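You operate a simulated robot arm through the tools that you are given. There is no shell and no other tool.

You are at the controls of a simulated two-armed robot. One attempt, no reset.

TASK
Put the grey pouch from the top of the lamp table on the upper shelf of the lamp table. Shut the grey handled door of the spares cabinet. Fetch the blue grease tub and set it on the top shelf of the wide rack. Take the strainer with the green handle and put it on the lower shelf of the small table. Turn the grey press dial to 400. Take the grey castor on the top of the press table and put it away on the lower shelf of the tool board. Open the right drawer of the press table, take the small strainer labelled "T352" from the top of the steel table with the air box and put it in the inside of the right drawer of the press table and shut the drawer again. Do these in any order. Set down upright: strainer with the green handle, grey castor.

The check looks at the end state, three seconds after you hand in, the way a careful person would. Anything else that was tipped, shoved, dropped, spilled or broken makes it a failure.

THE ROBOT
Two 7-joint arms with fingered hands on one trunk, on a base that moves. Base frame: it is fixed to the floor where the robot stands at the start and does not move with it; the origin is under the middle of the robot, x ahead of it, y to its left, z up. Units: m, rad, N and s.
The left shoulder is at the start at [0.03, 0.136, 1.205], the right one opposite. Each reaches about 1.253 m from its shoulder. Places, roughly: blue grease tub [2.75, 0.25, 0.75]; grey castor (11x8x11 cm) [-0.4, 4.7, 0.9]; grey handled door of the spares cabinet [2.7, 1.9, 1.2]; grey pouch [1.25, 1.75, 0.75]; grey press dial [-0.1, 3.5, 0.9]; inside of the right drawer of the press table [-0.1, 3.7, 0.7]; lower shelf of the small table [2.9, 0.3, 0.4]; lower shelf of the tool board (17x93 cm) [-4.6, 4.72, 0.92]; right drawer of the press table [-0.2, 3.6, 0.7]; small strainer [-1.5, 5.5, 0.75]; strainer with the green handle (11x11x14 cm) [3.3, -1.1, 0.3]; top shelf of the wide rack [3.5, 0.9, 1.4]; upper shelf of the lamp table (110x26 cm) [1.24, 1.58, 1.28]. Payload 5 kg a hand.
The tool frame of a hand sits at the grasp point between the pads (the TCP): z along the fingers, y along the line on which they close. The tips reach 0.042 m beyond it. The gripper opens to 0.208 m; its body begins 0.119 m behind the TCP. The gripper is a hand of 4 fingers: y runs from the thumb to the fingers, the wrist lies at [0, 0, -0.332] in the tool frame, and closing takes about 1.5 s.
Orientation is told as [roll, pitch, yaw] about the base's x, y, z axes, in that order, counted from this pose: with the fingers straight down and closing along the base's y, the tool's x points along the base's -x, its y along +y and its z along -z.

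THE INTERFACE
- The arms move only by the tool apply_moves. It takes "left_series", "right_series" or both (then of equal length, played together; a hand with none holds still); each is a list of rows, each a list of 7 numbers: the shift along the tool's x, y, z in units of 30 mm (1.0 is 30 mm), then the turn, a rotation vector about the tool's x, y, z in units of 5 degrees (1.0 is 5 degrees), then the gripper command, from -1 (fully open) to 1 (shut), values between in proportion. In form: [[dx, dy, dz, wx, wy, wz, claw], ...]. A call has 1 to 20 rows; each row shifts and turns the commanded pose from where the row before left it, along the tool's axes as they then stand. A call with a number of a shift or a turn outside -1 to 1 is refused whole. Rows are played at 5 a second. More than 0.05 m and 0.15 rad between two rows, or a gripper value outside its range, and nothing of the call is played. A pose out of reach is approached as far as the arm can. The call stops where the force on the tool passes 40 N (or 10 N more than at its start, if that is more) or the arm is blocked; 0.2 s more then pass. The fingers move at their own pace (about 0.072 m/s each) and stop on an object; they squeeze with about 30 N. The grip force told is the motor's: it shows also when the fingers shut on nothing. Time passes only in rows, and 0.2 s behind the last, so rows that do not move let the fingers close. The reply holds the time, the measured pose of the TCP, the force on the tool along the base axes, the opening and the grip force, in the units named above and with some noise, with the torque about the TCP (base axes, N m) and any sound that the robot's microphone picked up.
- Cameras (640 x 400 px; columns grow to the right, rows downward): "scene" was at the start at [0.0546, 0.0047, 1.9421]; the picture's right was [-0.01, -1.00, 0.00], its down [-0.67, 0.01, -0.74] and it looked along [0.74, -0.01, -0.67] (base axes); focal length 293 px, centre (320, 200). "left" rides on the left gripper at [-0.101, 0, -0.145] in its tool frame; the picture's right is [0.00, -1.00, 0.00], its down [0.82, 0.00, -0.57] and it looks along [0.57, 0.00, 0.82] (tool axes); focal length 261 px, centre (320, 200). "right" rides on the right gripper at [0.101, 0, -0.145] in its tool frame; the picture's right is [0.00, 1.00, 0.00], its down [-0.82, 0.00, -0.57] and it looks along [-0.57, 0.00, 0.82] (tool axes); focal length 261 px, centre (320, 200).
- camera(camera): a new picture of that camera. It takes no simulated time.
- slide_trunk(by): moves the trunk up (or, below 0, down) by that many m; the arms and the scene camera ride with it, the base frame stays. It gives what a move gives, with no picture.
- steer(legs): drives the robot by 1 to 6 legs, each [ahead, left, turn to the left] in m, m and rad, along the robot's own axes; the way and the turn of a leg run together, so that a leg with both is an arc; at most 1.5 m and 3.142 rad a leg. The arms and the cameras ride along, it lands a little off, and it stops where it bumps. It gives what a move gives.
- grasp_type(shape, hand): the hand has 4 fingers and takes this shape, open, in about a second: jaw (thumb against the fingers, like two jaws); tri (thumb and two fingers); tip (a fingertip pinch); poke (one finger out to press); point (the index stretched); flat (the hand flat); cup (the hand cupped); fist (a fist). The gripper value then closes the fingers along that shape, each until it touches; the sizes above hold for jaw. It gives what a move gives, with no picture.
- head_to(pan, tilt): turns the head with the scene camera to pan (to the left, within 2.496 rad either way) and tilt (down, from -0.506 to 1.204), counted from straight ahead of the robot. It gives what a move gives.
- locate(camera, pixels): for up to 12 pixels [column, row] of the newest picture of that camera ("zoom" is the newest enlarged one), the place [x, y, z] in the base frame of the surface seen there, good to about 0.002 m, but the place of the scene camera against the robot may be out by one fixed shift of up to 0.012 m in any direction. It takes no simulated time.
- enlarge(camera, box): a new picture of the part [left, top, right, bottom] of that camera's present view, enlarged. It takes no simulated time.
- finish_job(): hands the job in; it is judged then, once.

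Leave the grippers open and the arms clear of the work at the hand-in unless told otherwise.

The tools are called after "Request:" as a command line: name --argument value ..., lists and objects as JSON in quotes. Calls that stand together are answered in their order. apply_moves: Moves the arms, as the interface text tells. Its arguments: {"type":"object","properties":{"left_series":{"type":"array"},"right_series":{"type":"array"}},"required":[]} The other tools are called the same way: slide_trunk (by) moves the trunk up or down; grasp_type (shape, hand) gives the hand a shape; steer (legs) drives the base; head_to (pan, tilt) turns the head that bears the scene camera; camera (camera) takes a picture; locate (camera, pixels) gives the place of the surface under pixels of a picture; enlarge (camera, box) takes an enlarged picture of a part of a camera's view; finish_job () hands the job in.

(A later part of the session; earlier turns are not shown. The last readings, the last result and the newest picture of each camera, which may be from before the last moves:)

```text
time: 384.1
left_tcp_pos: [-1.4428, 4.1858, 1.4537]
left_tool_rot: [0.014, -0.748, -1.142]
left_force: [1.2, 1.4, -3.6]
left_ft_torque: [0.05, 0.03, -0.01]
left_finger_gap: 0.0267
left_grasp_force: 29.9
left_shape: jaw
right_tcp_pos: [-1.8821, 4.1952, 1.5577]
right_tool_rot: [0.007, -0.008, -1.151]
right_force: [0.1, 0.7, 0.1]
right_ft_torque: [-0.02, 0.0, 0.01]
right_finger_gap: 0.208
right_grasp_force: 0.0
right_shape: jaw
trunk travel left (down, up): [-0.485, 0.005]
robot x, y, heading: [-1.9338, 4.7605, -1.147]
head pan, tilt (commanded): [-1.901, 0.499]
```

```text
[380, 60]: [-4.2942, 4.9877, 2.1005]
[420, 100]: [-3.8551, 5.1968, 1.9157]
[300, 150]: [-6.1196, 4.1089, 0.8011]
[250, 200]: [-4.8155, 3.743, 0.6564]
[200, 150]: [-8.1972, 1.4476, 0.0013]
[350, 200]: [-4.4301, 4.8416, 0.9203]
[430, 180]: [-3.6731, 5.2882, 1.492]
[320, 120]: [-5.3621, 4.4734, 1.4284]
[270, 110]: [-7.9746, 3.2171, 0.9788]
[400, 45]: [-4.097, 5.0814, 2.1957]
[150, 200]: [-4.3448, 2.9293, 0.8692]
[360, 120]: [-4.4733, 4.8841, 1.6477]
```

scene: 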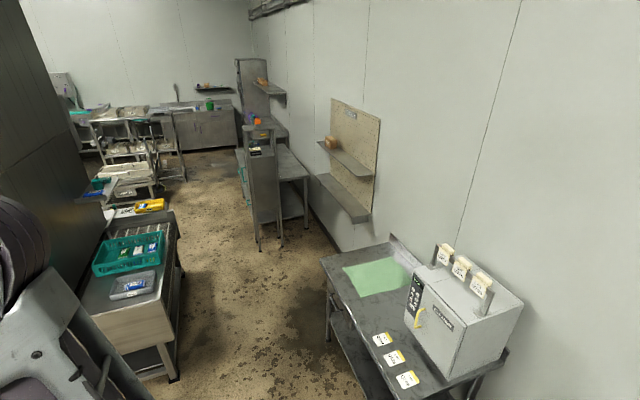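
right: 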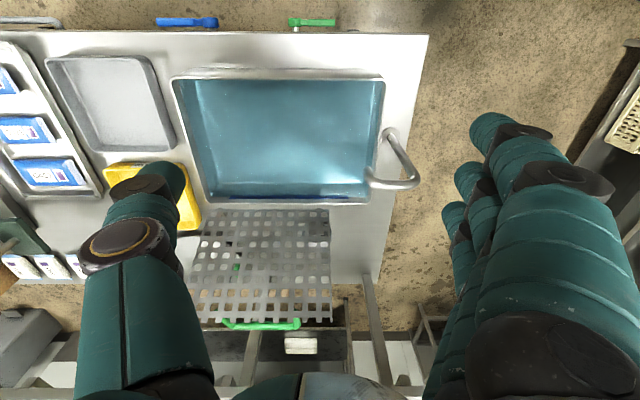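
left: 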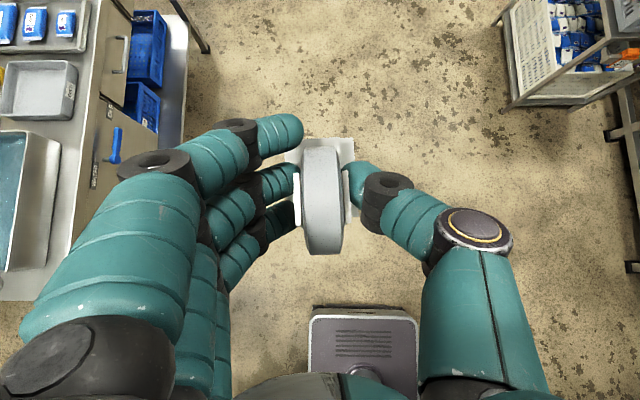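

Request:
locate --camera "scene" --pixels '[[172, 375], [90, 310], [175, 215], [325, 262], [330, 340], [410, 325], [245, 245], [283, 245], [308, 230], [320, 178], [367, 215], [355, 165]]'

Request:
enlarge --camera "scene" --box '[280, 80, 420, 260]'

```text
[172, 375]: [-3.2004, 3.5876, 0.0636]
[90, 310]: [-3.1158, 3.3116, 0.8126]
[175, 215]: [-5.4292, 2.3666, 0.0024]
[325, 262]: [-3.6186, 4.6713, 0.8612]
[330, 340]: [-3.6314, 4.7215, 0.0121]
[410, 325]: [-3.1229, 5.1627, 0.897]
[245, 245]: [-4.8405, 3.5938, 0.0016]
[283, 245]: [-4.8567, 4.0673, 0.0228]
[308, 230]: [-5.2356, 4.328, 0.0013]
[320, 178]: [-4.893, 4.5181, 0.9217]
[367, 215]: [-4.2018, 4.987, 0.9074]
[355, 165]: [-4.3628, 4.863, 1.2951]
```

```text
2.22 times, centred on (350, 170) of scene
```

zoom: 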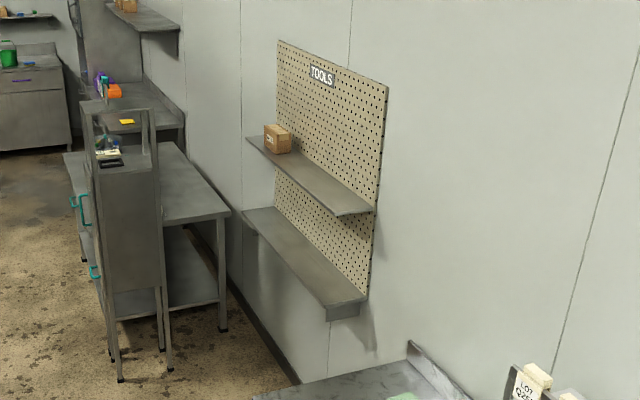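

The tool board's lower shelf (z≈0.921, front l≈6.14, u −2.5…−1.65) is empty. I go forward to gain turning room, then turn right ~180° to face the wall side.

Request:
steer --legs '[[0.38, 0, 0], [0, 0, -1.56], [0, 0, -1.562]]'

Request:
head_to --pan 0.5 --tilt 0.6

Request:
camera --camera "scene"

```text
time: 394.1
left_tcp_pos: [-2.2861, 4.9701, 1.4547]
left_tool_rot: [0.015, -0.748, 2.032]
left_force: [0.1, -0.3, -4.0]
left_ft_torque: [-0.05, -0.04, 0.0]
left_finger_gap: 0.0267
left_grasp_force: 30.3
left_shape: jaw
right_tcp_pos: [-1.8473, 4.9734, 1.5585]
right_tool_rot: [0.008, -0.008, 2.023]
right_force: [0.3, 0.5, -0.7]
right_ft_torque: [0.05, -0.03, 0.02]
right_finger_gap: 0.2079
right_grasp_force: 0.2
right_shape: jaw
trunk travel left (down, up): [-0.485, 0.005]
robot x, y, heading: [-1.7737, 4.4142, 2.021]
head pan, tilt (commanded): [-1.901, 0.499]
```

```text
time: 396.3
left_tcp_pos: [-2.2846, 4.9698, 1.4553]
left_tool_rot: [0.013, -0.747, 2.031]
left_force: [-0.4, 0.6, -4.1]
left_ft_torque: [-0.06, -0.01, 0.0]
left_finger_gap: 0.0266
left_grasp_force: 30.3
left_shape: jaw
right_tcp_pos: [-1.8467, 4.9748, 1.5593]
right_tool_rot: [0.006, -0.007, 2.023]
right_force: [0.0, 0.1, -0.6]
right_ft_torque: [-0.02, 0.0, 0.01]
right_finger_gap: 0.208
right_grasp_force: 0.1
right_shape: jaw
trunk travel left (down, up): [-0.485, 0.005]
robot x, y, heading: [-1.7768, 4.4124, 2.025]
head pan, tilt (commanded): [0.499, 0.6]
```

```text
taken
```

scene: 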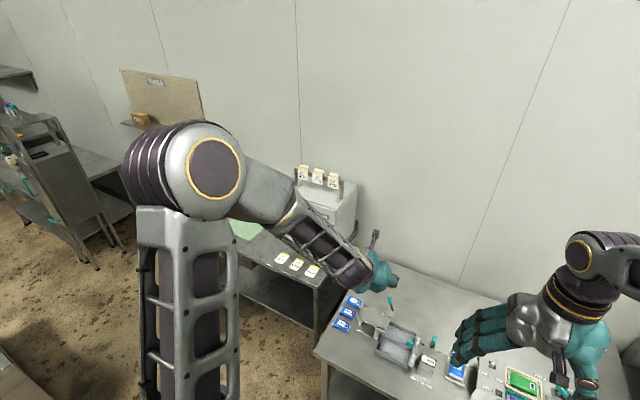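

I check the cleaner box and its cards before passing.

Request:
locate --camera "scene" --pixels '[[303, 172], [332, 180], [300, 195], [345, 200], [310, 270], [245, 235], [140, 120], [160, 85], [100, 265], [60, 150]]'

```text
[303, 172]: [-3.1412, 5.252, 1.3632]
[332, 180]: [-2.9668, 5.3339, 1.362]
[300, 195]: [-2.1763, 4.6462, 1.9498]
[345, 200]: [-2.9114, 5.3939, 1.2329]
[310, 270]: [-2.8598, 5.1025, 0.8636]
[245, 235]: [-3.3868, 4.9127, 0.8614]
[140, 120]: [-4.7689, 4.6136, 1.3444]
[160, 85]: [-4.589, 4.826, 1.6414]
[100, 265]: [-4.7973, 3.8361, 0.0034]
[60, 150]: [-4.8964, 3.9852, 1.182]
```

Enough clearance (cards at l≈6.09). I drive ahead 0.18 and sidestep left in two legs to the tool board.

Request:
steer --legs '[[0.18, 0, 0], [0, 1.1, 0], [0.2, 1.08, 0]]'

Request:
head_to --pan 0.1 --tilt 0.6

Request:
camera --camera "scene"

Request:
camera --camera "left"

```text
time: 405.1
left_tcp_pos: [-3.6529, 4.5356, 1.4524]
left_tool_rot: [0.01, -0.743, 2.075]
left_force: [-3.1, -1.5, -4.7]
left_ft_torque: [0.2, -0.3, -0.34]
left_finger_gap: 0.0265
left_grasp_force: 30.3
left_shape: jaw
right_tcp_pos: [-3.2166, 4.5582, 1.5598]
right_tool_rot: [0.001, -0.011, 2.065]
right_force: [-2.7, -2.2, 1.1]
right_ft_torque: [0.22, -0.35, 0.01]
right_finger_gap: 0.2079
right_grasp_force: 0.1
right_shape: jaw
trunk travel left (down, up): [-0.485, 0.005]
robot x, y, heading: [-3.1205, 4.0045, 2.066]
head pan, tilt (commanded): [0.499, 0.6]
stopped in leg 3: the robot was blocked; the commanded pose is now the measured one
```

```text
time: 406.0
left_tcp_pos: [-3.6476, 4.5423, 1.4542]
left_tool_rot: [0.016, -0.746, 2.069]
left_force: [0.9, 0.2, -3.6]
left_ft_torque: [-0.13, 0.01, 0.1]
left_finger_gap: 0.0263
left_grasp_force: 29.5
left_shape: jaw
right_tcp_pos: [-3.21, 4.5628, 1.5598]
right_tool_rot: [0.007, -0.006, 2.063]
right_force: [0.4, 0.3, 0.0]
right_ft_torque: [-0.04, 0.06, -0.01]
right_finger_gap: 0.2078
right_grasp_force: 0.1
right_shape: jaw
trunk travel left (down, up): [-0.485, 0.005]
robot x, y, heading: [-3.1202, 4.007, 2.067]
head pan, tilt (commanded): [0.099, 0.6]
```

```text
taken
```

scene: 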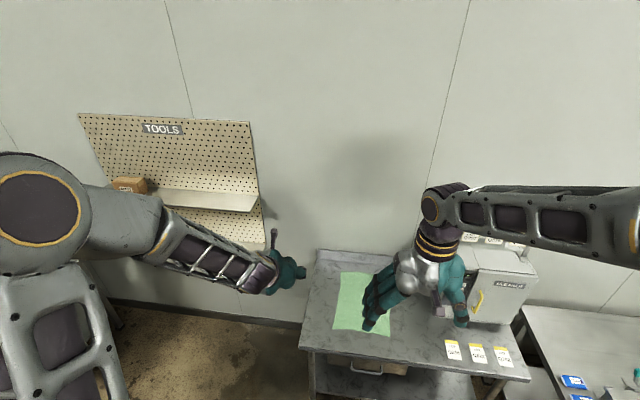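

```text
taken
```

left: 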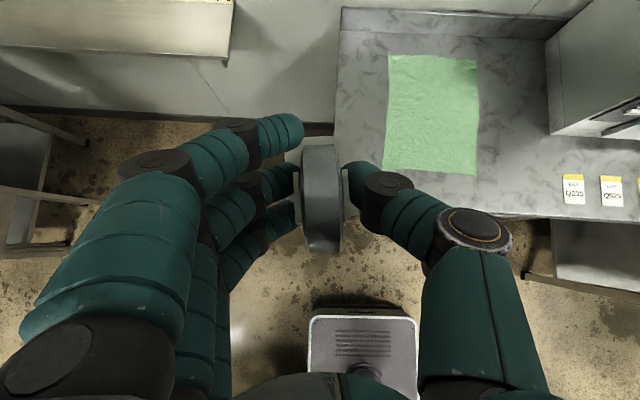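

The base touched the left-hand table's corner. I move 0.22 m ahead first, correct the heading, then continue left.

Request:
steer --legs '[[0.22, 0, -0.05], [0, 0.8, 0]]'

Request:
camera --camera "scene"

Request:
camera --camera "left"

```text
time: 411.6
left_tcp_pos: [-4.4503, 4.4139, 1.4543]
left_tool_rot: [0.013, -0.745, 2.021]
left_force: [0.0, 0.1, -3.4]
left_ft_torque: [-0.08, -0.01, 0.03]
left_finger_gap: 0.0266
left_grasp_force: 30.3
left_shape: jaw
right_tcp_pos: [-4.0122, 4.4137, 1.5585]
right_tool_rot: [0.007, -0.007, 2.017]
right_force: [0.5, 0.1, 0.4]
right_ft_torque: [-0.04, 0.02, 0.02]
right_finger_gap: 0.2077
right_grasp_force: 0.0
right_shape: jaw
trunk travel left (down, up): [-0.485, 0.005]
robot x, y, heading: [-3.9513, 3.8525, 2.018]
head pan, tilt (commanded): [0.099, 0.6]
```

```text
taken
```

scene: 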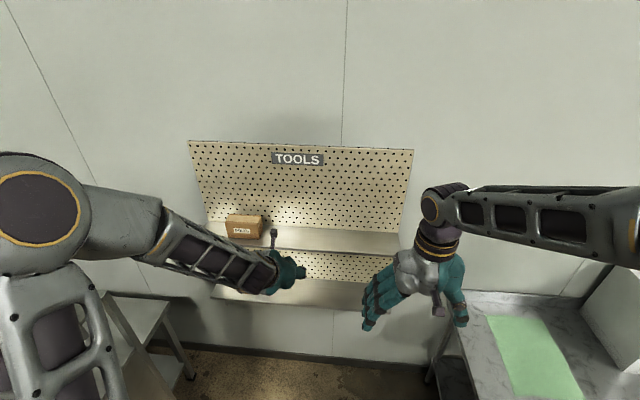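

```text
taken
```

left: 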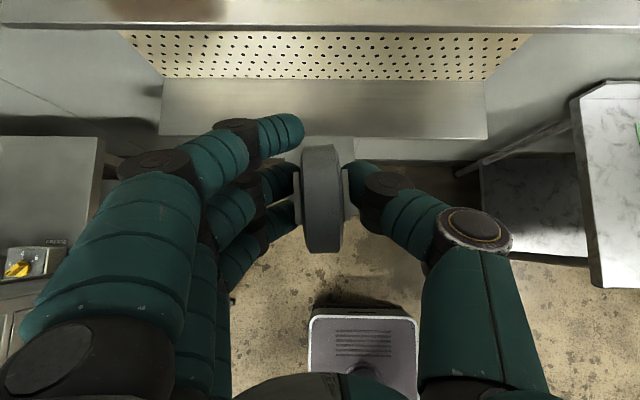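

The hand is centred before the lower shelf. I locate the shelf's surface and edges with the left camera.

Request:
locate --camera "left" --pixels '[[320, 130], [320, 105], [320, 85], [180, 100], [470, 100], [320, 60], [320, 20], [250, 132], [400, 134]]'

```text
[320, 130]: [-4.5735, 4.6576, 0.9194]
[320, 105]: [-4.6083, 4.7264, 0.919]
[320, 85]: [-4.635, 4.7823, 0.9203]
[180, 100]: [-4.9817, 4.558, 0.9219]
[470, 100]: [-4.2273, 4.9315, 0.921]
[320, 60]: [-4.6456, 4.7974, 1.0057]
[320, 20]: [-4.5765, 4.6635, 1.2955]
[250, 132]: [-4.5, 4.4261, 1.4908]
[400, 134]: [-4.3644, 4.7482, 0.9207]
```

Shelf z≈0.920, front l≈6.145. I lower the trunk 0.26 m and the hand to z≈1.08 in front of the shelf.

Request:
slide_trunk --by -0.26

Request:
apply_moves --left_series '[[0.6, 0, 0.65, 0, 0, 0, 1], [0.6, 0, 0.65, 0, 0, 0, 1], [0.6, 0, 0.65, 0, 0, 0, 1], [0.6, 0, 0.65, 0, 0, 0, 1], [0, 0, 0, 0, 0, 0, 1]]'

Request:
camera --camera "left"

Request:
camera --camera "scene"

```text
time: 414.2
left_tcp_pos: [-4.4503, 4.4132, 1.1939]
left_tool_rot: [0.014, -0.746, 2.021]
left_force: [-0.1, -0.6, -4.0]
left_ft_torque: [-0.02, -0.01, 0.02]
left_finger_gap: 0.0264
left_grasp_force: 29.7
left_shape: jaw
right_tcp_pos: [-4.0119, 4.4136, 1.2988]
right_tool_rot: [0.006, -0.008, 2.016]
right_force: [-0.3, -0.1, -0.4]
right_ft_torque: [0.02, 0.01, 0.04]
right_finger_gap: 0.2078
right_grasp_force: 0.0
right_shape: jaw
trunk travel left (down, up): [-0.225, 0.265]
robot x, y, heading: [-3.9503, 3.8529, 2.013]
head pan, tilt (commanded): [0.099, 0.6]
```

```text
time: 415.4
left_tcp_pos: [-4.4503, 4.4113, 1.0883]
left_tool_rot: [0.015, -0.748, 2.021]
left_force: [0.2, -0.3, -4.4]
left_ft_torque: [-0.06, -0.01, 0.06]
left_finger_gap: 0.0265
left_grasp_force: 30.0
left_shape: jaw
right_tcp_pos: [-4.0112, 4.4132, 1.2993]
right_tool_rot: [0.007, -0.01, 2.017]
right_force: [0.0, -0.4, -0.1]
right_ft_torque: [0.05, 0.06, -0.01]
right_finger_gap: 0.2081
right_grasp_force: 0.1
right_shape: jaw
trunk travel left (down, up): [-0.225, 0.265]
robot x, y, heading: [-3.9463, 3.8521, 2.017]
head pan, tilt (commanded): [0.099, 0.6]
```

```text
taken
```

left: 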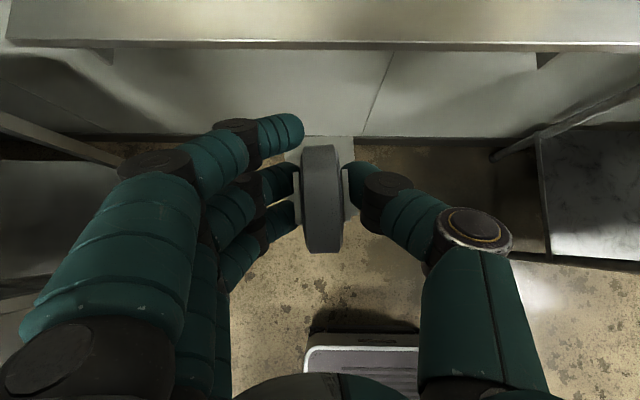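

```text
taken
```

scene: 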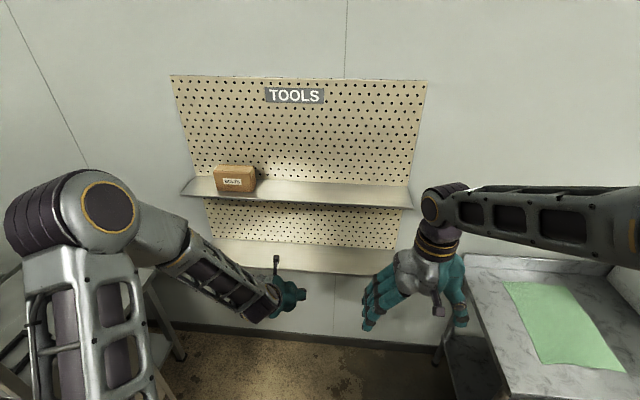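

I lower 5 cm more (castor 3.5 cm above shelf level) and move in 0.31 m.

Request:
apply_moves --left_series '[[0.57, 0, 0.61, 0, 0, 0, 1], [0.57, 0, 0.61, 0, 0, 0, 1], [-0.76, 0, 0.708, 0, 0, 0, 1], [-0.76, 0, 0.708, 0, 0, 0, 1], [-0.76, 0, 0.708, 0, 0, 0, 1], [-0.76, 0, 0.708, 0, 0, 0, 1], [-0.76, 0, 0.708, 0, 0, 0, 1], [-0.76, 0, 0.708, 0, 0, 0, 1], [-0.76, 0, 0.708, 0, 0, 0, 1]]'

Request:
camera --camera "left"

Request:
camera --camera "scene"

```text
time: 417.4
left_tcp_pos: [-4.5481, 4.6077, 1.0345]
left_tool_rot: [0.015, -0.743, 2.023]
left_force: [-0.1, -0.1, -5.6]
left_ft_torque: [-0.03, 0.05, 0.03]
left_finger_gap: 0.0263
left_grasp_force: 30.1
left_shape: jaw
right_tcp_pos: [-4.0124, 4.4153, 1.297]
right_tool_rot: [0.008, -0.008, 2.016]
right_force: [0.6, -0.2, -0.8]
right_ft_torque: [-0.05, 0.02, 0.0]
right_finger_gap: 0.2081
right_grasp_force: 0.1
right_shape: jaw
trunk travel left (down, up): [-0.225, 0.265]
robot x, y, heading: [-3.948, 3.8501, 2.014]
head pan, tilt (commanded): [0.099, 0.6]
```

```text
taken
```

left: 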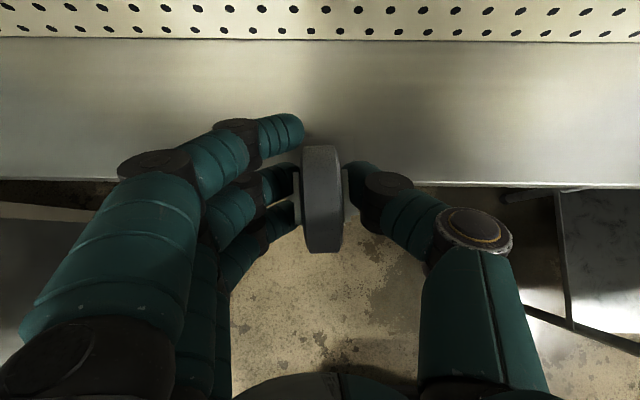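

```text
taken
```

scene: 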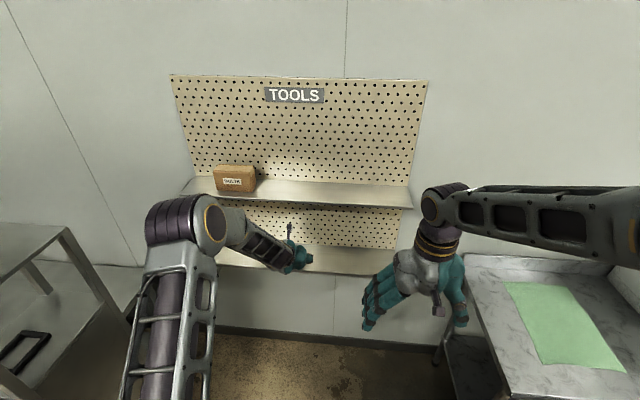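

9 cm more to go in.

Request:
apply_moves --left_series '[[-0.76, 0, 0.708, 0, 0, 0, 1], [-0.76, 0, 0.708, 0, 0, 0, 1], [-0.72, 0, 0.67, 0, 0, 0, 1], [0, 0, 0, 0, 0, 0, 1]]'

Request:
camera --camera "left"

Request:
locate --camera "left" --pixels '[[320, 145], [321, 200], [321, 245], [420, 150], [420, 100], [420, 60], [420, 200], [420, 230]]'

```text
time: 418.4
left_tcp_pos: [-4.5878, 4.6884, 1.0361]
left_tool_rot: [0.013, -0.746, 2.023]
left_force: [-0.1, -0.4, -4.3]
left_ft_torque: [-0.05, -0.04, -0.01]
left_finger_gap: 0.0262
left_grasp_force: 30.0
left_shape: jaw
right_tcp_pos: [-4.0127, 4.4135, 1.2992]
right_tool_rot: [0.006, -0.009, 2.016]
right_force: [0.1, -0.9, 0.1]
right_ft_torque: [0.03, -0.02, -0.01]
right_finger_gap: 0.2079
right_grasp_force: 0.1
right_shape: jaw
trunk travel left (down, up): [-0.225, 0.265]
robot x, y, heading: [-3.9442, 3.8502, 2.021]
head pan, tilt (commanded): [0.099, 0.6]
```

```text
taken
```

left: 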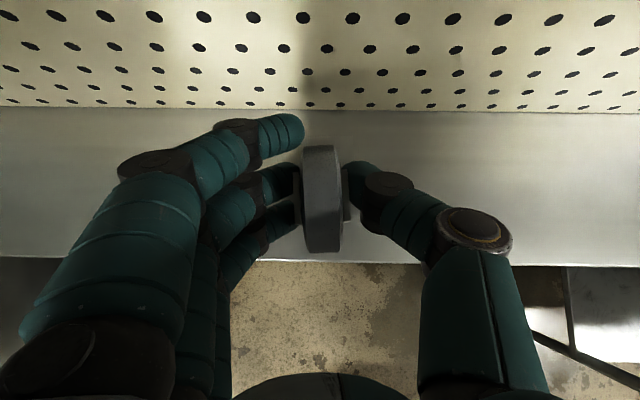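

```text
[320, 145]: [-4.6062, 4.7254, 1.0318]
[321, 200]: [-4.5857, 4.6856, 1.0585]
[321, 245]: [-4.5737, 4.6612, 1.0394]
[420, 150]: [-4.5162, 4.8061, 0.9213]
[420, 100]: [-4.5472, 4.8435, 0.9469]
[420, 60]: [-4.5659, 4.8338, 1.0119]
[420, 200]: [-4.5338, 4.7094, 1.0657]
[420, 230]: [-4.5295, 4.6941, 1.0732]
```

In position. I lower gently to the shelf.

Request:
apply_moves --left_series '[[0.3, 0, 0.32, 0, 0, 0, 1], [0.25, 0, 0.27, 0, 0, 0, 1], [0, 0, 0, 0, 0, 0, 1]]'

Request:
apply_moves --left_series '[[0.07, 0, 0.075, 0, 0, 0, 1], [0, 0, 0, 0, 0, 0, 1]]'

Request:
apply_moves --left_series '[[0.07, 0, 0.075, 0, 0, 0, 1], [0, 0, 0, 0, 0, 0, 1]]'

```text
time: 419.2
left_tcp_pos: [-4.5891, 4.689, 1.0122]
left_tool_rot: [0.014, -0.748, 2.021]
left_force: [1.0, -1.0, -4.1]
left_ft_torque: [-0.08, -0.01, 0.08]
left_finger_gap: 0.0263
left_grasp_force: 29.7
left_shape: jaw
right_tcp_pos: [-4.0114, 4.415, 1.2987]
right_tool_rot: [0.008, -0.008, 2.017]
right_force: [-0.2, 0.2, 0.2]
right_ft_torque: [-0.01, 0.02, -0.01]
right_finger_gap: 0.2079
right_grasp_force: 0.0
right_shape: jaw
trunk travel left (down, up): [-0.225, 0.265]
robot x, y, heading: [-3.9477, 3.8556, 2.015]
head pan, tilt (commanded): [0.099, 0.6]
```

```text
time: 419.8
left_tcp_pos: [-4.5875, 4.689, 1.0092]
left_tool_rot: [0.015, -0.745, 2.021]
left_force: [0.3, -0.7, -3.8]
left_ft_torque: [-0.04, 0.0, -0.01]
left_finger_gap: 0.0263
left_grasp_force: 30.3
left_shape: jaw
right_tcp_pos: [-4.012, 4.4136, 1.2986]
right_tool_rot: [0.007, -0.008, 2.016]
right_force: [0.6, -0.3, 0.1]
right_ft_torque: [0.0, 0.0, 0.02]
right_finger_gap: 0.2078
right_grasp_force: 0.0
right_shape: jaw
trunk travel left (down, up): [-0.225, 0.265]
robot x, y, heading: [-3.9461, 3.8538, 2.014]
head pan, tilt (commanded): [0.099, 0.6]
```

```text
time: 420.4
left_tcp_pos: [-4.5871, 4.688, 1.0067]
left_tool_rot: [0.014, -0.745, 2.02]
left_force: [-0.3, 0.5, -3.8]
left_ft_torque: [-0.05, -0.02, 0.02]
left_finger_gap: 0.0263
left_grasp_force: 30.6
left_shape: jaw
right_tcp_pos: [-4.0127, 4.4138, 1.2983]
right_tool_rot: [0.007, -0.006, 2.016]
right_force: [-0.3, -0.7, 0.2]
right_ft_torque: [0.03, 0.03, -0.01]
right_finger_gap: 0.2081
right_grasp_force: 0.1
right_shape: jaw
trunk travel left (down, up): [-0.225, 0.265]
robot x, y, heading: [-3.9472, 3.8505, 2.012]
head pan, tilt (commanded): [0.099, 0.6]
```

Request:
apply_moves --left_series '[[0.06, 0, 0.065, 0, 0, 0, 1], [0, 0, 0, 0, 0, 0, 1]]'

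Request:
apply_moves --left_series '[[0.05, 0, 0.055, 0, 0, 0, 1], [0, 0, 0, 0, 0, 0, 1]]'

```text
time: 421.0
left_tcp_pos: [-4.5889, 4.6896, 1.0047]
left_tool_rot: [0.013, -0.747, 2.022]
left_force: [-0.1, 1.3, 1.6]
left_ft_torque: [-0.14, 0.06, -0.01]
left_finger_gap: 0.0265
left_grasp_force: 30.0
left_shape: jaw
right_tcp_pos: [-4.0127, 4.4147, 1.2999]
right_tool_rot: [0.007, -0.008, 2.015]
right_force: [0.0, 0.9, -0.7]
right_ft_torque: [-0.01, -0.04, -0.01]
right_finger_gap: 0.2081
right_grasp_force: 0.1
right_shape: jaw
trunk travel left (down, up): [-0.225, 0.265]
robot x, y, heading: [-3.9503, 3.853, 2.018]
head pan, tilt (commanded): [0.099, 0.6]
```

```text
time: 421.6
left_tcp_pos: [-4.5892, 4.6907, 1.0056]
left_tool_rot: [0.016, -0.749, 2.02]
left_force: [-0.5, 3.5, 12.3]
left_ft_torque: [-0.04, 0.15, -0.05]
left_finger_gap: 0.0263
left_grasp_force: 29.7
left_shape: jaw
right_tcp_pos: [-4.0116, 4.4134, 1.2998]
right_tool_rot: [0.006, -0.008, 2.015]
right_force: [-0.2, 0.1, 0.8]
right_ft_torque: [-0.01, -0.01, 0.03]
right_finger_gap: 0.2079
right_grasp_force: 0.1
right_shape: jaw
trunk travel left (down, up): [-0.225, 0.265]
robot x, y, heading: [-3.9447, 3.8528, 2.021]
head pan, tilt (commanded): [0.099, 0.6]
```

The castor rests on the shelf (12 N). I open the hand gradually.

Request:
apply_moves --left_series '[[0, 0, 0, 0, 0, 0, 0.6], [0, 0, 0, 0, 0, 0, 0.4], [0, 0, 0, 0, 0, 0, 0.2], [0, 0, 0, 0, 0, 0, 0.1], [0, 0, 0, 0, 0, 0, 0.0], [0, 0, 0, 0, 0, 0, 0.0]]'

Request:
camera --camera "left"

```text
time: 423.0
left_tcp_pos: [-4.5894, 4.6894, 1.0022]
left_tool_rot: [0.014, -0.745, 2.022]
left_force: [0.1, 0.6, -0.5]
left_ft_torque: [0.01, -0.02, 0.01]
left_finger_gap: 0.103
left_grasp_force: 0.1
left_shape: jaw
right_tcp_pos: [-4.0125, 4.4136, 1.2984]
right_tool_rot: [0.009, -0.006, 2.016]
right_force: [0.3, -0.3, 0.9]
right_ft_torque: [-0.01, 0.02, 0.01]
right_finger_gap: 0.208
right_grasp_force: 0.1
right_shape: jaw
trunk travel left (down, up): [-0.225, 0.265]
robot x, y, heading: [-3.9455, 3.8528, 2.015]
head pan, tilt (commanded): [0.099, 0.6]
```

```text
taken
```

left: 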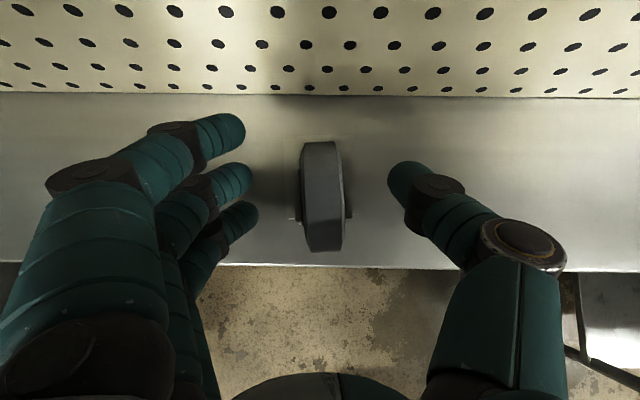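

The castor stands upright on its own. I withdraw horizontally backward.

Request:
apply_moves --left_series '[[0.5, 0, -0.46, 0, 0, 0, 0], [0.73, 0, -0.68, 0, 0, 0, 0], [0.73, 0, -0.68, 0, 0, 0, -0.2], [0.73, 0, -0.68, 0, 0, 0, -0.5], [0.73, 0, -0.68, 0, 0, 0, -1], [0.73, 0, -0.68, 0, 0, 0, -1], [0.73, 0, -0.68, 0, 0, 0, -1], [0.73, 0, -0.68, 0, 0, 0, -1], [0.73, 0, -0.68, 0, 0, 0, -1], [0.73, 0, -0.68, 0, 0, 0, -1]]'

Request:
camera --camera "left"

Request:
enlarge --camera "scene" --box '[200, 160, 440, 300]'

```text
time: 425.2
left_tcp_pos: [-4.4583, 4.4312, 1.0036]
left_tool_rot: [0.014, -0.747, 2.023]
left_force: [-0.5, -1.0, 0.3]
left_ft_torque: [-0.01, 0.01, 0.04]
left_finger_gap: 0.208
left_grasp_force: 0.0
left_shape: jaw
right_tcp_pos: [-4.0129, 4.4117, 1.2979]
right_tool_rot: [0.005, -0.01, 2.017]
right_force: [-0.1, -1.0, -0.3]
right_ft_torque: [0.05, 0.05, 0.01]
right_finger_gap: 0.2078
right_grasp_force: 0.0
right_shape: jaw
trunk travel left (down, up): [-0.225, 0.265]
robot x, y, heading: [-3.9496, 3.854, 2.02]
head pan, tilt (commanded): [0.099, 0.6]
```

```text
taken
```

left: 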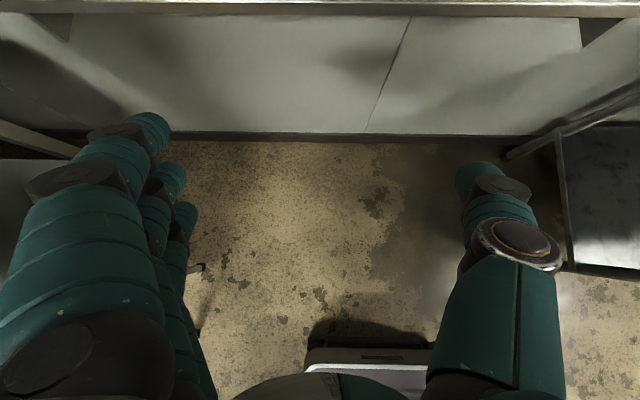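

```text
2.67 times, centred on (320, 230) of scene
```

zoom: 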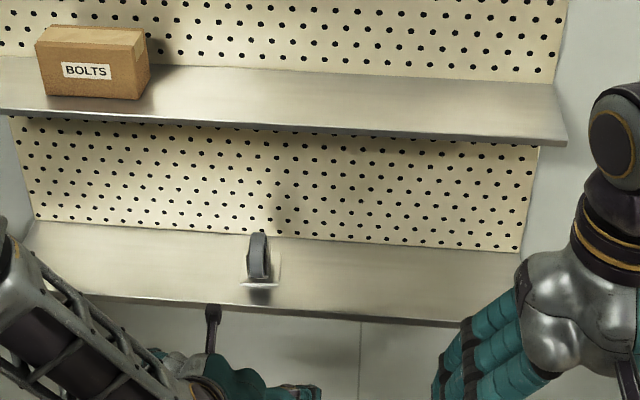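

The castor stands upright on the lower shelf of the tool board. I fold the left arm to the travel pose, then go for the small strainer.

Request:
apply_moves --left_series '[[0.094, 0, -0.943, 0, 1, 0, -1], [0.176, 0, -0.931, 0, 1, 0, -1], [0.256, 0, -0.912, 0, 1, 0, -1], [0.335, 0, -0.886, 0, 1, 0, -1], [0.411, 0, -0.854, 0, 1, 0, -1], [0.484, 0, -0.815, 0, 1, 0, -1], [0.553, 0, -0.769, 0, 1, 0, -1], [0.618, 0, -0.718, 0, 1, 0, -1], [0.5, 0, -0.6, 0, 0.5, 0, -1]]'

Request:
steer --legs '[[0, -0.85, 0], [-0.22, 0, 0], [0, -1.0, 0]]'

Request:
head_to --pan -0.4 --tilt 0.7

Request:
camera --camera "scene"

```text
time: 427.2
left_tcp_pos: [-4.3745, 4.2638, 1.173]
left_tool_rot: [0.013, -0.003, 2.032]
left_force: [1.5, 0.5, -0.5]
left_ft_torque: [-0.03, 0.17, -0.03]
left_finger_gap: 0.2078
left_grasp_force: 0.1
left_shape: jaw
right_tcp_pos: [-4.012, 4.4156, 1.2989]
right_tool_rot: [0.008, -0.009, 2.015]
right_force: [1.2, 0.1, -0.1]
right_ft_torque: [-0.09, 0.2, -0.03]
right_finger_gap: 0.2079
right_grasp_force: 0.1
right_shape: jaw
trunk travel left (down, up): [-0.225, 0.265]
robot x, y, heading: [-3.9459, 3.8487, 2.017]
head pan, tilt (commanded): [0.099, 0.6]
```

```text
time: 437.8
left_tcp_pos: [-2.6114, 4.8671, 1.1708]
left_tool_rot: [0.01, -0.004, 2.034]
left_force: [0.3, -0.3, -0.2]
left_ft_torque: [0.0, 0.01, 0.02]
left_finger_gap: 0.2074
left_grasp_force: 0.1
left_shape: jaw
right_tcp_pos: [-2.2471, 5.0187, 1.2993]
right_tool_rot: [0.008, -0.008, 2.02]
right_force: [0.3, 0.2, 0.5]
right_ft_torque: [-0.02, 0.05, 0.0]
right_finger_gap: 0.2081
right_grasp_force: 0.2
right_shape: jaw
trunk travel left (down, up): [-0.225, 0.265]
robot x, y, heading: [-2.1816, 4.4589, 2.024]
head pan, tilt (commanded): [0.099, 0.6]
```

```text
time: 438.8
left_tcp_pos: [-2.6121, 4.8662, 1.1714]
left_tool_rot: [0.009, -0.004, 2.034]
left_force: [-0.5, 1.0, -0.4]
left_ft_torque: [-0.01, -0.03, -0.02]
left_finger_gap: 0.2081
left_grasp_force: 0.0
left_shape: jaw
right_tcp_pos: [-2.2481, 5.0176, 1.2992]
right_tool_rot: [0.009, -0.008, 2.019]
right_force: [-0.2, 0.5, -0.5]
right_ft_torque: [-0.03, 0.01, 0.0]
right_finger_gap: 0.2076
right_grasp_force: 0.2
right_shape: jaw
trunk travel left (down, up): [-0.225, 0.265]
robot x, y, heading: [-2.178, 4.4588, 2.02]
head pan, tilt (commanded): [-0.4, 0.7]
```

```text
taken
```

scene: 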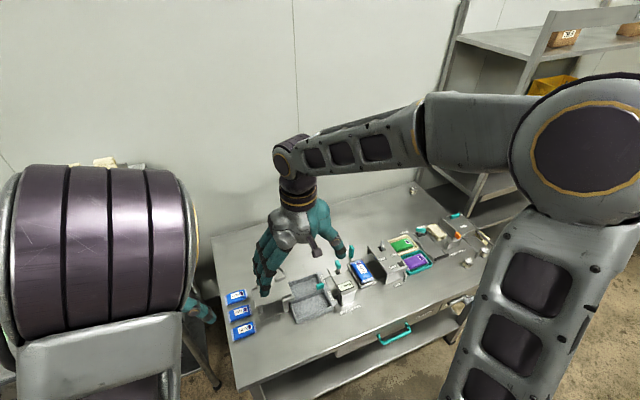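

I sidestep right 0.7 m to the strainers' end of the steel table.

Request:
steer --legs '[[0, -0.7, 0]]'

Request:
head_to --pan -0.35 --tilt 0.85

Request:
camera --camera "scene"

Request:
camera --camera "right"

```text
time: 442.6
left_tcp_pos: [-1.9899, 5.1683, 1.1707]
left_tool_rot: [0.01, -0.006, 2.041]
left_force: [1.0, 0.5, -0.1]
left_ft_torque: [-0.01, 0.08, 0.0]
left_finger_gap: 0.2082
left_grasp_force: 0.1
left_shape: jaw
right_tcp_pos: [-1.6254, 5.3222, 1.2993]
right_tool_rot: [0.006, -0.009, 2.026]
right_force: [1.5, 0.0, 0.3]
right_ft_torque: [-0.03, 0.08, -0.03]
right_finger_gap: 0.2078
right_grasp_force: 0.0
right_shape: jaw
trunk travel left (down, up): [-0.225, 0.265]
robot x, y, heading: [-1.5575, 4.7601, 2.027]
head pan, tilt (commanded): [-0.4, 0.7]
```

```text
time: 443.3
left_tcp_pos: [-1.99, 5.1682, 1.1715]
left_tool_rot: [0.011, -0.004, 2.041]
left_force: [-0.1, -0.5, 0.3]
left_ft_torque: [0.0, -0.04, -0.02]
left_finger_gap: 0.2081
left_grasp_force: 0.0
left_shape: jaw
right_tcp_pos: [-1.6277, 5.3215, 1.299]
right_tool_rot: [0.006, -0.008, 2.025]
right_force: [0.2, 1.2, -1.0]
right_ft_torque: [0.01, -0.01, -0.02]
right_finger_gap: 0.2079
right_grasp_force: 0.0
right_shape: jaw
trunk travel left (down, up): [-0.225, 0.265]
robot x, y, heading: [-1.5525, 4.7569, 2.028]
head pan, tilt (commanded): [-0.351, 0.85]
```

```text
taken
```

scene: 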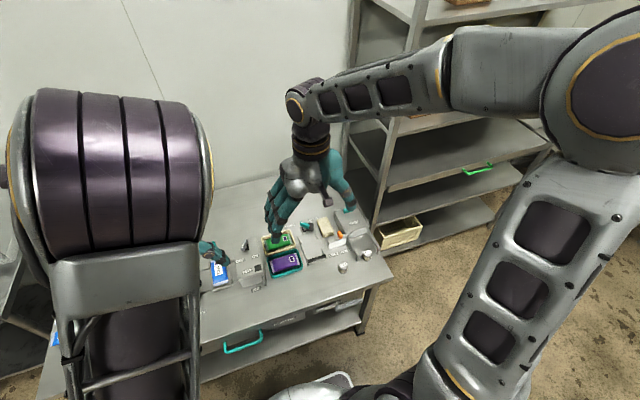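

```text
taken
```

right: 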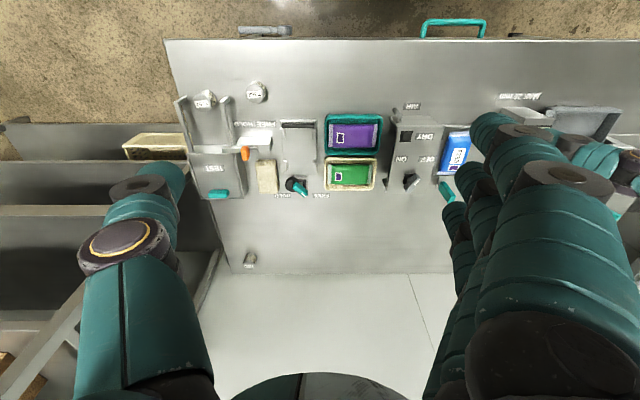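

Three small cylinders are visible in the right camera at (257,93), (205,98) and (250,260). I enlarge each to find T352.

Request:
enlarge --camera "right" --box '[170, 60, 290, 140]'

Request:
enlarge --camera "right" --box '[210, 220, 300, 290]'

Request:
enlarge --camera "scene" --box '[280, 190, 400, 290]'

```text
5.00 times, centred on (230, 100) of right
```

zoom: 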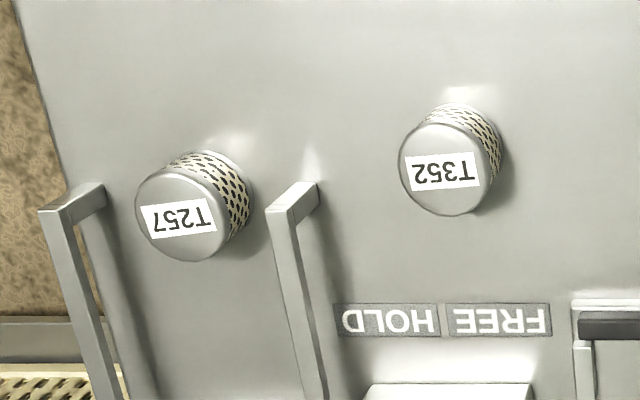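

```text
5.71 times, centred on (255, 255) of right
```

zoom: 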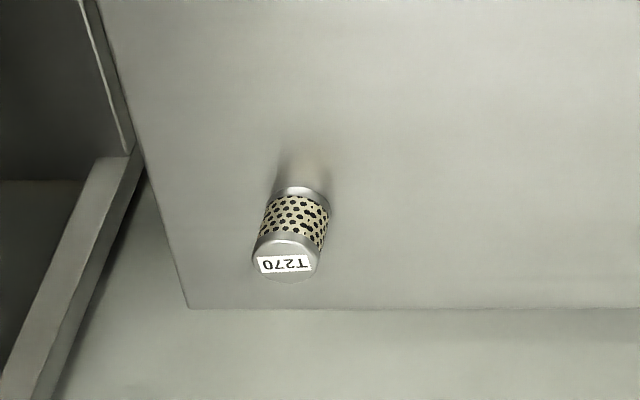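

```text
4.00 times, centred on (340, 240) of scene
```

zoom: 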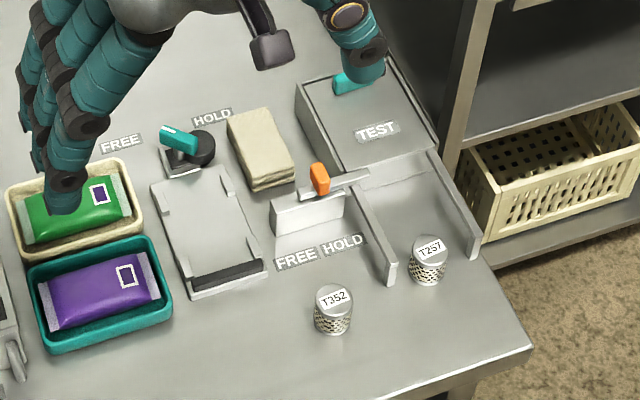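

T352 is the one at right-camera (257,93), standing freely near the table's front edge. I locate it.

Request:
locate --camera "right" --pixels '[[255, 95], [259, 90], [262, 85], [255, 105], [245, 110], [205, 100], [232, 120], [275, 75], [260, 78]]'

Request:
locate --camera "zoom" --pixels '[[333, 298], [333, 330], [318, 300], [349, 298], [428, 248], [385, 260], [260, 260], [300, 260], [333, 350], [380, 330]]'

```text
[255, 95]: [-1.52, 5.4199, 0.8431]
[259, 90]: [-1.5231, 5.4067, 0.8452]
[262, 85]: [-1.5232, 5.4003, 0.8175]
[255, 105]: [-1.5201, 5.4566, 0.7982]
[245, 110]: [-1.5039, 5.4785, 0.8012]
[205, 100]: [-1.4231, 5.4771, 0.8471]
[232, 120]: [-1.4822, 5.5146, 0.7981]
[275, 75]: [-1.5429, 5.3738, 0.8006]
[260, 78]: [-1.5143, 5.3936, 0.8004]
```

```text
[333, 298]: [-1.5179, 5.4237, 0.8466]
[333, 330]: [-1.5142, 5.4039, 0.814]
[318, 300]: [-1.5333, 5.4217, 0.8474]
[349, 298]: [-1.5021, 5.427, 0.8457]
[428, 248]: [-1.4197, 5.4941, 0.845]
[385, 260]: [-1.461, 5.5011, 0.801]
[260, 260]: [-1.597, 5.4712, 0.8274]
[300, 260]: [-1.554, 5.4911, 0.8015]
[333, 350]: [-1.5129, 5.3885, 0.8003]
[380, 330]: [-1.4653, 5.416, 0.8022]
```

T352: top centre ≈[−1.520,5.418,0.845], about 4.6 cm tall on the table (z 0.800). I move the right hand above it (gap 0.09) and lower to z≈0.95.

Request:
apply_moves --right_series '[[-0.108, -0.387, 0.97, 0, 0, 0, 0.1], [-0.108, -0.387, 0.97, 0, 0, 0, 0.1], [-0.108, -0.387, 0.97, 0, 0, 0, 0.1], [-0.108, -0.387, 0.97, 0, 0, 0, 0.1], [-0.108, -0.387, 0.97, 0, 0, 0, 0.1], [-0.108, -0.387, 0.97, 0, 0, 0, 0.1], [-0.108, -0.387, 0.97, 0, 0, 0, 0.1], [-0.108, -0.387, 0.97, 0, 0, 0, 0.1], [-0.108, -0.387, 0.97, 0, 0, 0, 0.1], [-0.108, -0.387, 0.97, 0, 0, 0, 0.1], [-0.108, -0.387, 0.97, 0, 0, 0, 0.1], [-0.108, -0.387, 0.9, 0, 0, 0, 0.1], [0, 0, 0, 0, 0, 0, 0.1]]'

Request:
camera --camera "right"

Request:
locate --camera "right" --pixels '[[320, 120], [310, 130], [330, 130], [320, 100], [300, 120], [340, 120]]'

```text
time: 446.1
left_tcp_pos: [-1.9906, 5.1684, 1.1707]
left_tool_rot: [0.012, -0.005, 2.041]
left_force: [0.9, -1.1, -1.0]
left_ft_torque: [0.07, 0.02, 0.02]
left_finger_gap: 0.2079
left_grasp_force: 0.1
left_shape: jaw
right_tcp_pos: [-1.5214, 5.4184, 0.9504]
right_tool_rot: [0.007, -0.008, 2.023]
right_force: [-0.5, -1.0, 0.6]
right_ft_torque: [0.04, -0.01, 0.02]
right_finger_gap: 0.0944
right_grasp_force: 0.1
right_shape: jaw
trunk travel left (down, up): [-0.225, 0.265]
robot x, y, heading: [-1.5587, 4.7614, 2.026]
head pan, tilt (commanded): [-0.351, 0.85]
```

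```text
taken
```

right: 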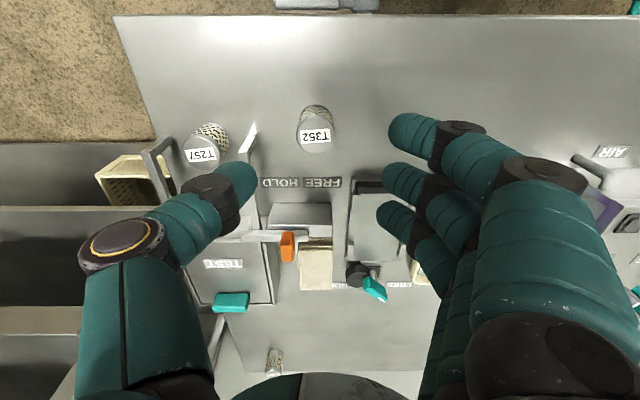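

```text
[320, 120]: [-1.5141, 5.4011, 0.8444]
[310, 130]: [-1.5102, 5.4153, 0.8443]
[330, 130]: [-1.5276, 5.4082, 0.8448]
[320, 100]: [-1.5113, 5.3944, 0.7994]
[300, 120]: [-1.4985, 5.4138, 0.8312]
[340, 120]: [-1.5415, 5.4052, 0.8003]
```

I correct by 6 mm back and 4 mm right, narrow to 0.075, and lower in two stages.

Request:
apply_moves --right_series '[[0.2, -0.13, 0, 0, 0, 0, 0.28], [0, 0, 0.9, 0, 0, 0, 0.28], [0, 0, 0.9, 0, 0, 0, 0.28], [0, 0, 0, 0, 0, 0, 0.28]]'

Request:
camera --camera "right"

```text
time: 447.1
left_tcp_pos: [-1.9891, 5.1668, 1.1722]
left_tool_rot: [0.01, -0.006, 2.041]
left_force: [-0.2, 0.2, -0.5]
left_ft_torque: [0.03, -0.02, 0.02]
left_finger_gap: 0.2079
left_grasp_force: 0.0
left_shape: jaw
right_tcp_pos: [-1.516, 5.4156, 0.8957]
right_tool_rot: [0.008, -0.008, 2.024]
right_force: [0.1, 0.7, 0.7]
right_ft_torque: [0.02, -0.02, 0.0]
right_finger_gap: 0.0756
right_grasp_force: 0.1
right_shape: jaw
trunk travel left (down, up): [-0.225, 0.265]
robot x, y, heading: [-1.5533, 4.7564, 2.026]
head pan, tilt (commanded): [-0.351, 0.85]
```

```text
taken
```

right: 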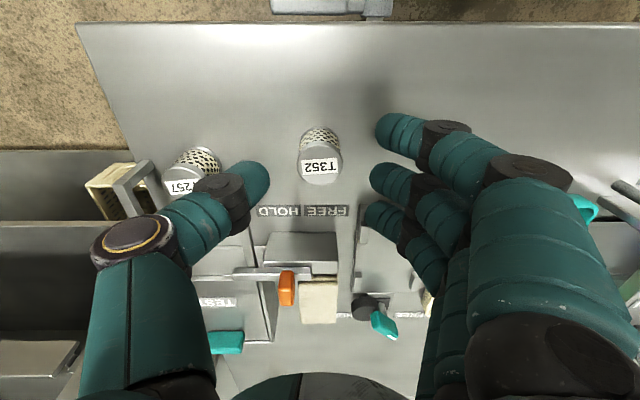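

The thumb will come near the channel's wall; I check the wall's position and height.

Request:
enlarge --camera "right" --box '[180, 110, 400, 290]'

Request:
locate --camera "right" --pixels '[[243, 235], [250, 215], [262, 300], [240, 262], [300, 240], [355, 205], [360, 240], [320, 178], [318, 150], [150, 165]]'

```text
2.22 times, centred on (290, 200) of right
```

zoom: 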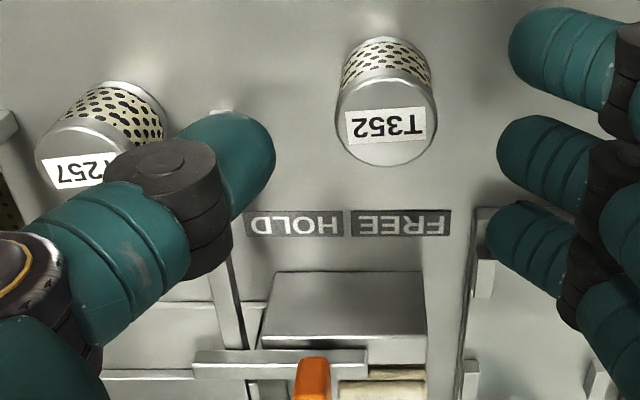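

```text
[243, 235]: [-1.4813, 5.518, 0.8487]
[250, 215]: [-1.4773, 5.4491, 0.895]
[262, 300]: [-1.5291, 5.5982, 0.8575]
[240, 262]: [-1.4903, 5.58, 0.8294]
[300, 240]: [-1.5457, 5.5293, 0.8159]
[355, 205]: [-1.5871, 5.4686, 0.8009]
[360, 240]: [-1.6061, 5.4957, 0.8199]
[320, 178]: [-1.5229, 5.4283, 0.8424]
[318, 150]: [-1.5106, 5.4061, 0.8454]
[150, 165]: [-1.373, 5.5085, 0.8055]
```

The wall (top z 0.849) begins just behind the thumb. I rotate the hand 20° clockwise so the thumb moves toward the free side, narrow to 0.06, then lower.

Request:
apply_moves --right_series '[[0, 0, -0.2, 0, 0, 0, 0.42], [0, 0, 0, 0, 0, 1, 0.42], [0, 0, 0, 0, 0, 1, 0.42], [0, 0, 0, 0, 0, 1, 0.42], [0, 0, 0, 0, 0, 1, 0.42], [0, 0, 0, 0, 0, 0, 0.42]]'

Request:
enlarge --camera "right" --box '[180, 80, 460, 290]'

```text
time: 448.5
left_tcp_pos: [-1.9902, 5.168, 1.171]
left_tool_rot: [0.01, -0.005, 2.04]
left_force: [-0.4, 0.9, -0.3]
left_ft_torque: [0.0, 0.0, 0.03]
left_finger_gap: 0.2079
left_grasp_force: 0.0
left_shape: jaw
right_tcp_pos: [-1.5166, 5.417, 0.9031]
right_tool_rot: [0.01, -0.006, 1.674]
right_force: [-0.7, -0.7, 0.2]
right_ft_torque: [0.0, 0.01, 0.03]
right_finger_gap: 0.0608
right_grasp_force: 0.1
right_shape: jaw
trunk travel left (down, up): [-0.225, 0.265]
robot x, y, heading: [-1.5537, 4.7648, 2.032]
head pan, tilt (commanded): [-0.351, 0.85]
```

```text
1.90 times, centred on (320, 185) of right
```

zoom: 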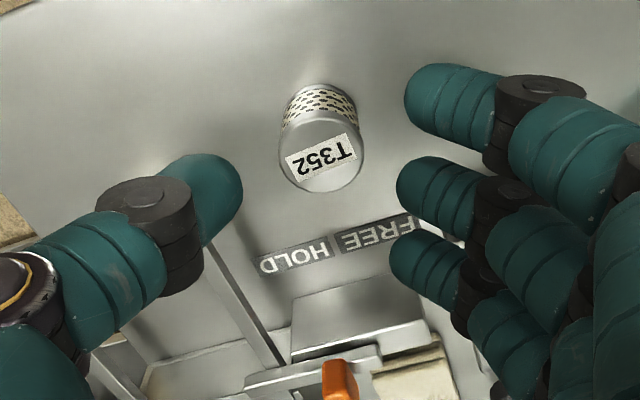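

Perfectly centred. I lower to z≈0.848.

Request:
apply_moves --right_series '[[0, 0, 0.9, 0, 0, 0, 0.42], [0, 0, 0.9, 0, 0, 0, 0.42], [0, 0, 0, 0, 0, 0, 0.42]]'

Request:
camera --camera "right"

```text
time: 449.3
left_tcp_pos: [-1.9888, 5.1678, 1.1719]
left_tool_rot: [0.01, -0.006, 2.041]
left_force: [-0.3, 0.4, 0.9]
left_ft_torque: [0.02, -0.01, -0.01]
left_finger_gap: 0.2078
left_grasp_force: 0.0
left_shape: jaw
right_tcp_pos: [-1.5155, 5.4164, 0.8492]
right_tool_rot: [0.009, -0.008, 1.674]
right_force: [-0.6, 0.2, -1.0]
right_ft_torque: [0.01, -0.02, 0.0]
right_finger_gap: 0.061
right_grasp_force: 0.1
right_shape: jaw
trunk travel left (down, up): [-0.225, 0.265]
robot x, y, heading: [-1.5556, 4.7614, 2.031]
head pan, tilt (commanded): [-0.351, 0.85]
```

```text
taken
```

right: 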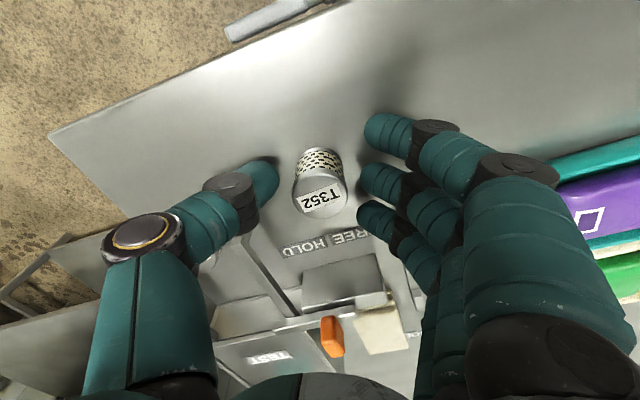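

The strainer is between thumb and middle finger. I close.

Request:
apply_moves --right_series '[[0, 0, 0, 0, 0, 0, 0.55], [0, 0, 0, 0, 0, 0, 0.7], [0, 0, 0, 0, 0, 0, 0.85], [0, 0, 0, 0, 0, 0, 1], [0, 0, 0, 0, 0, 0, 1], [0, 0, 0, 0, 0, 0, 1]]'

Request:
camera --camera "right"

```text
time: 450.7
left_tcp_pos: [-1.9895, 5.1694, 1.171]
left_tool_rot: [0.01, -0.005, 2.041]
left_force: [-0.8, 0.2, 0.3]
left_ft_torque: [-0.02, -0.01, 0.0]
left_finger_gap: 0.2082
left_grasp_force: 0.0
left_shape: jaw
right_tcp_pos: [-1.5174, 5.4154, 0.8488]
right_tool_rot: [0.009, -0.007, 1.675]
right_force: [1.9, 1.0, 7.4]
right_ft_torque: [0.04, 0.12, 0.01]
right_finger_gap: 0.0147
right_grasp_force: 29.6
right_shape: jaw
trunk travel left (down, up): [-0.225, 0.265]
robot x, y, heading: [-1.5554, 4.7593, 2.027]
head pan, tilt (commanded): [-0.351, 0.85]
```

```text
taken
```

right: 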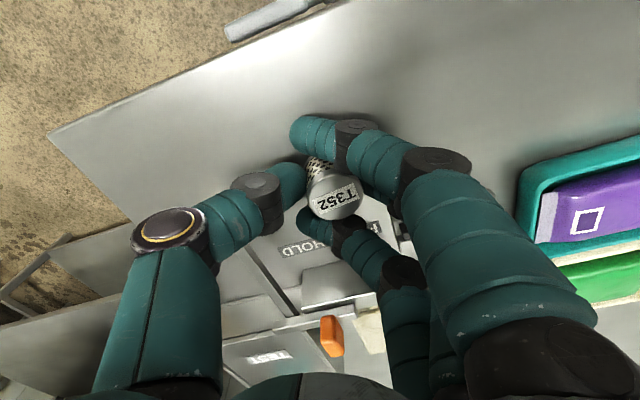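

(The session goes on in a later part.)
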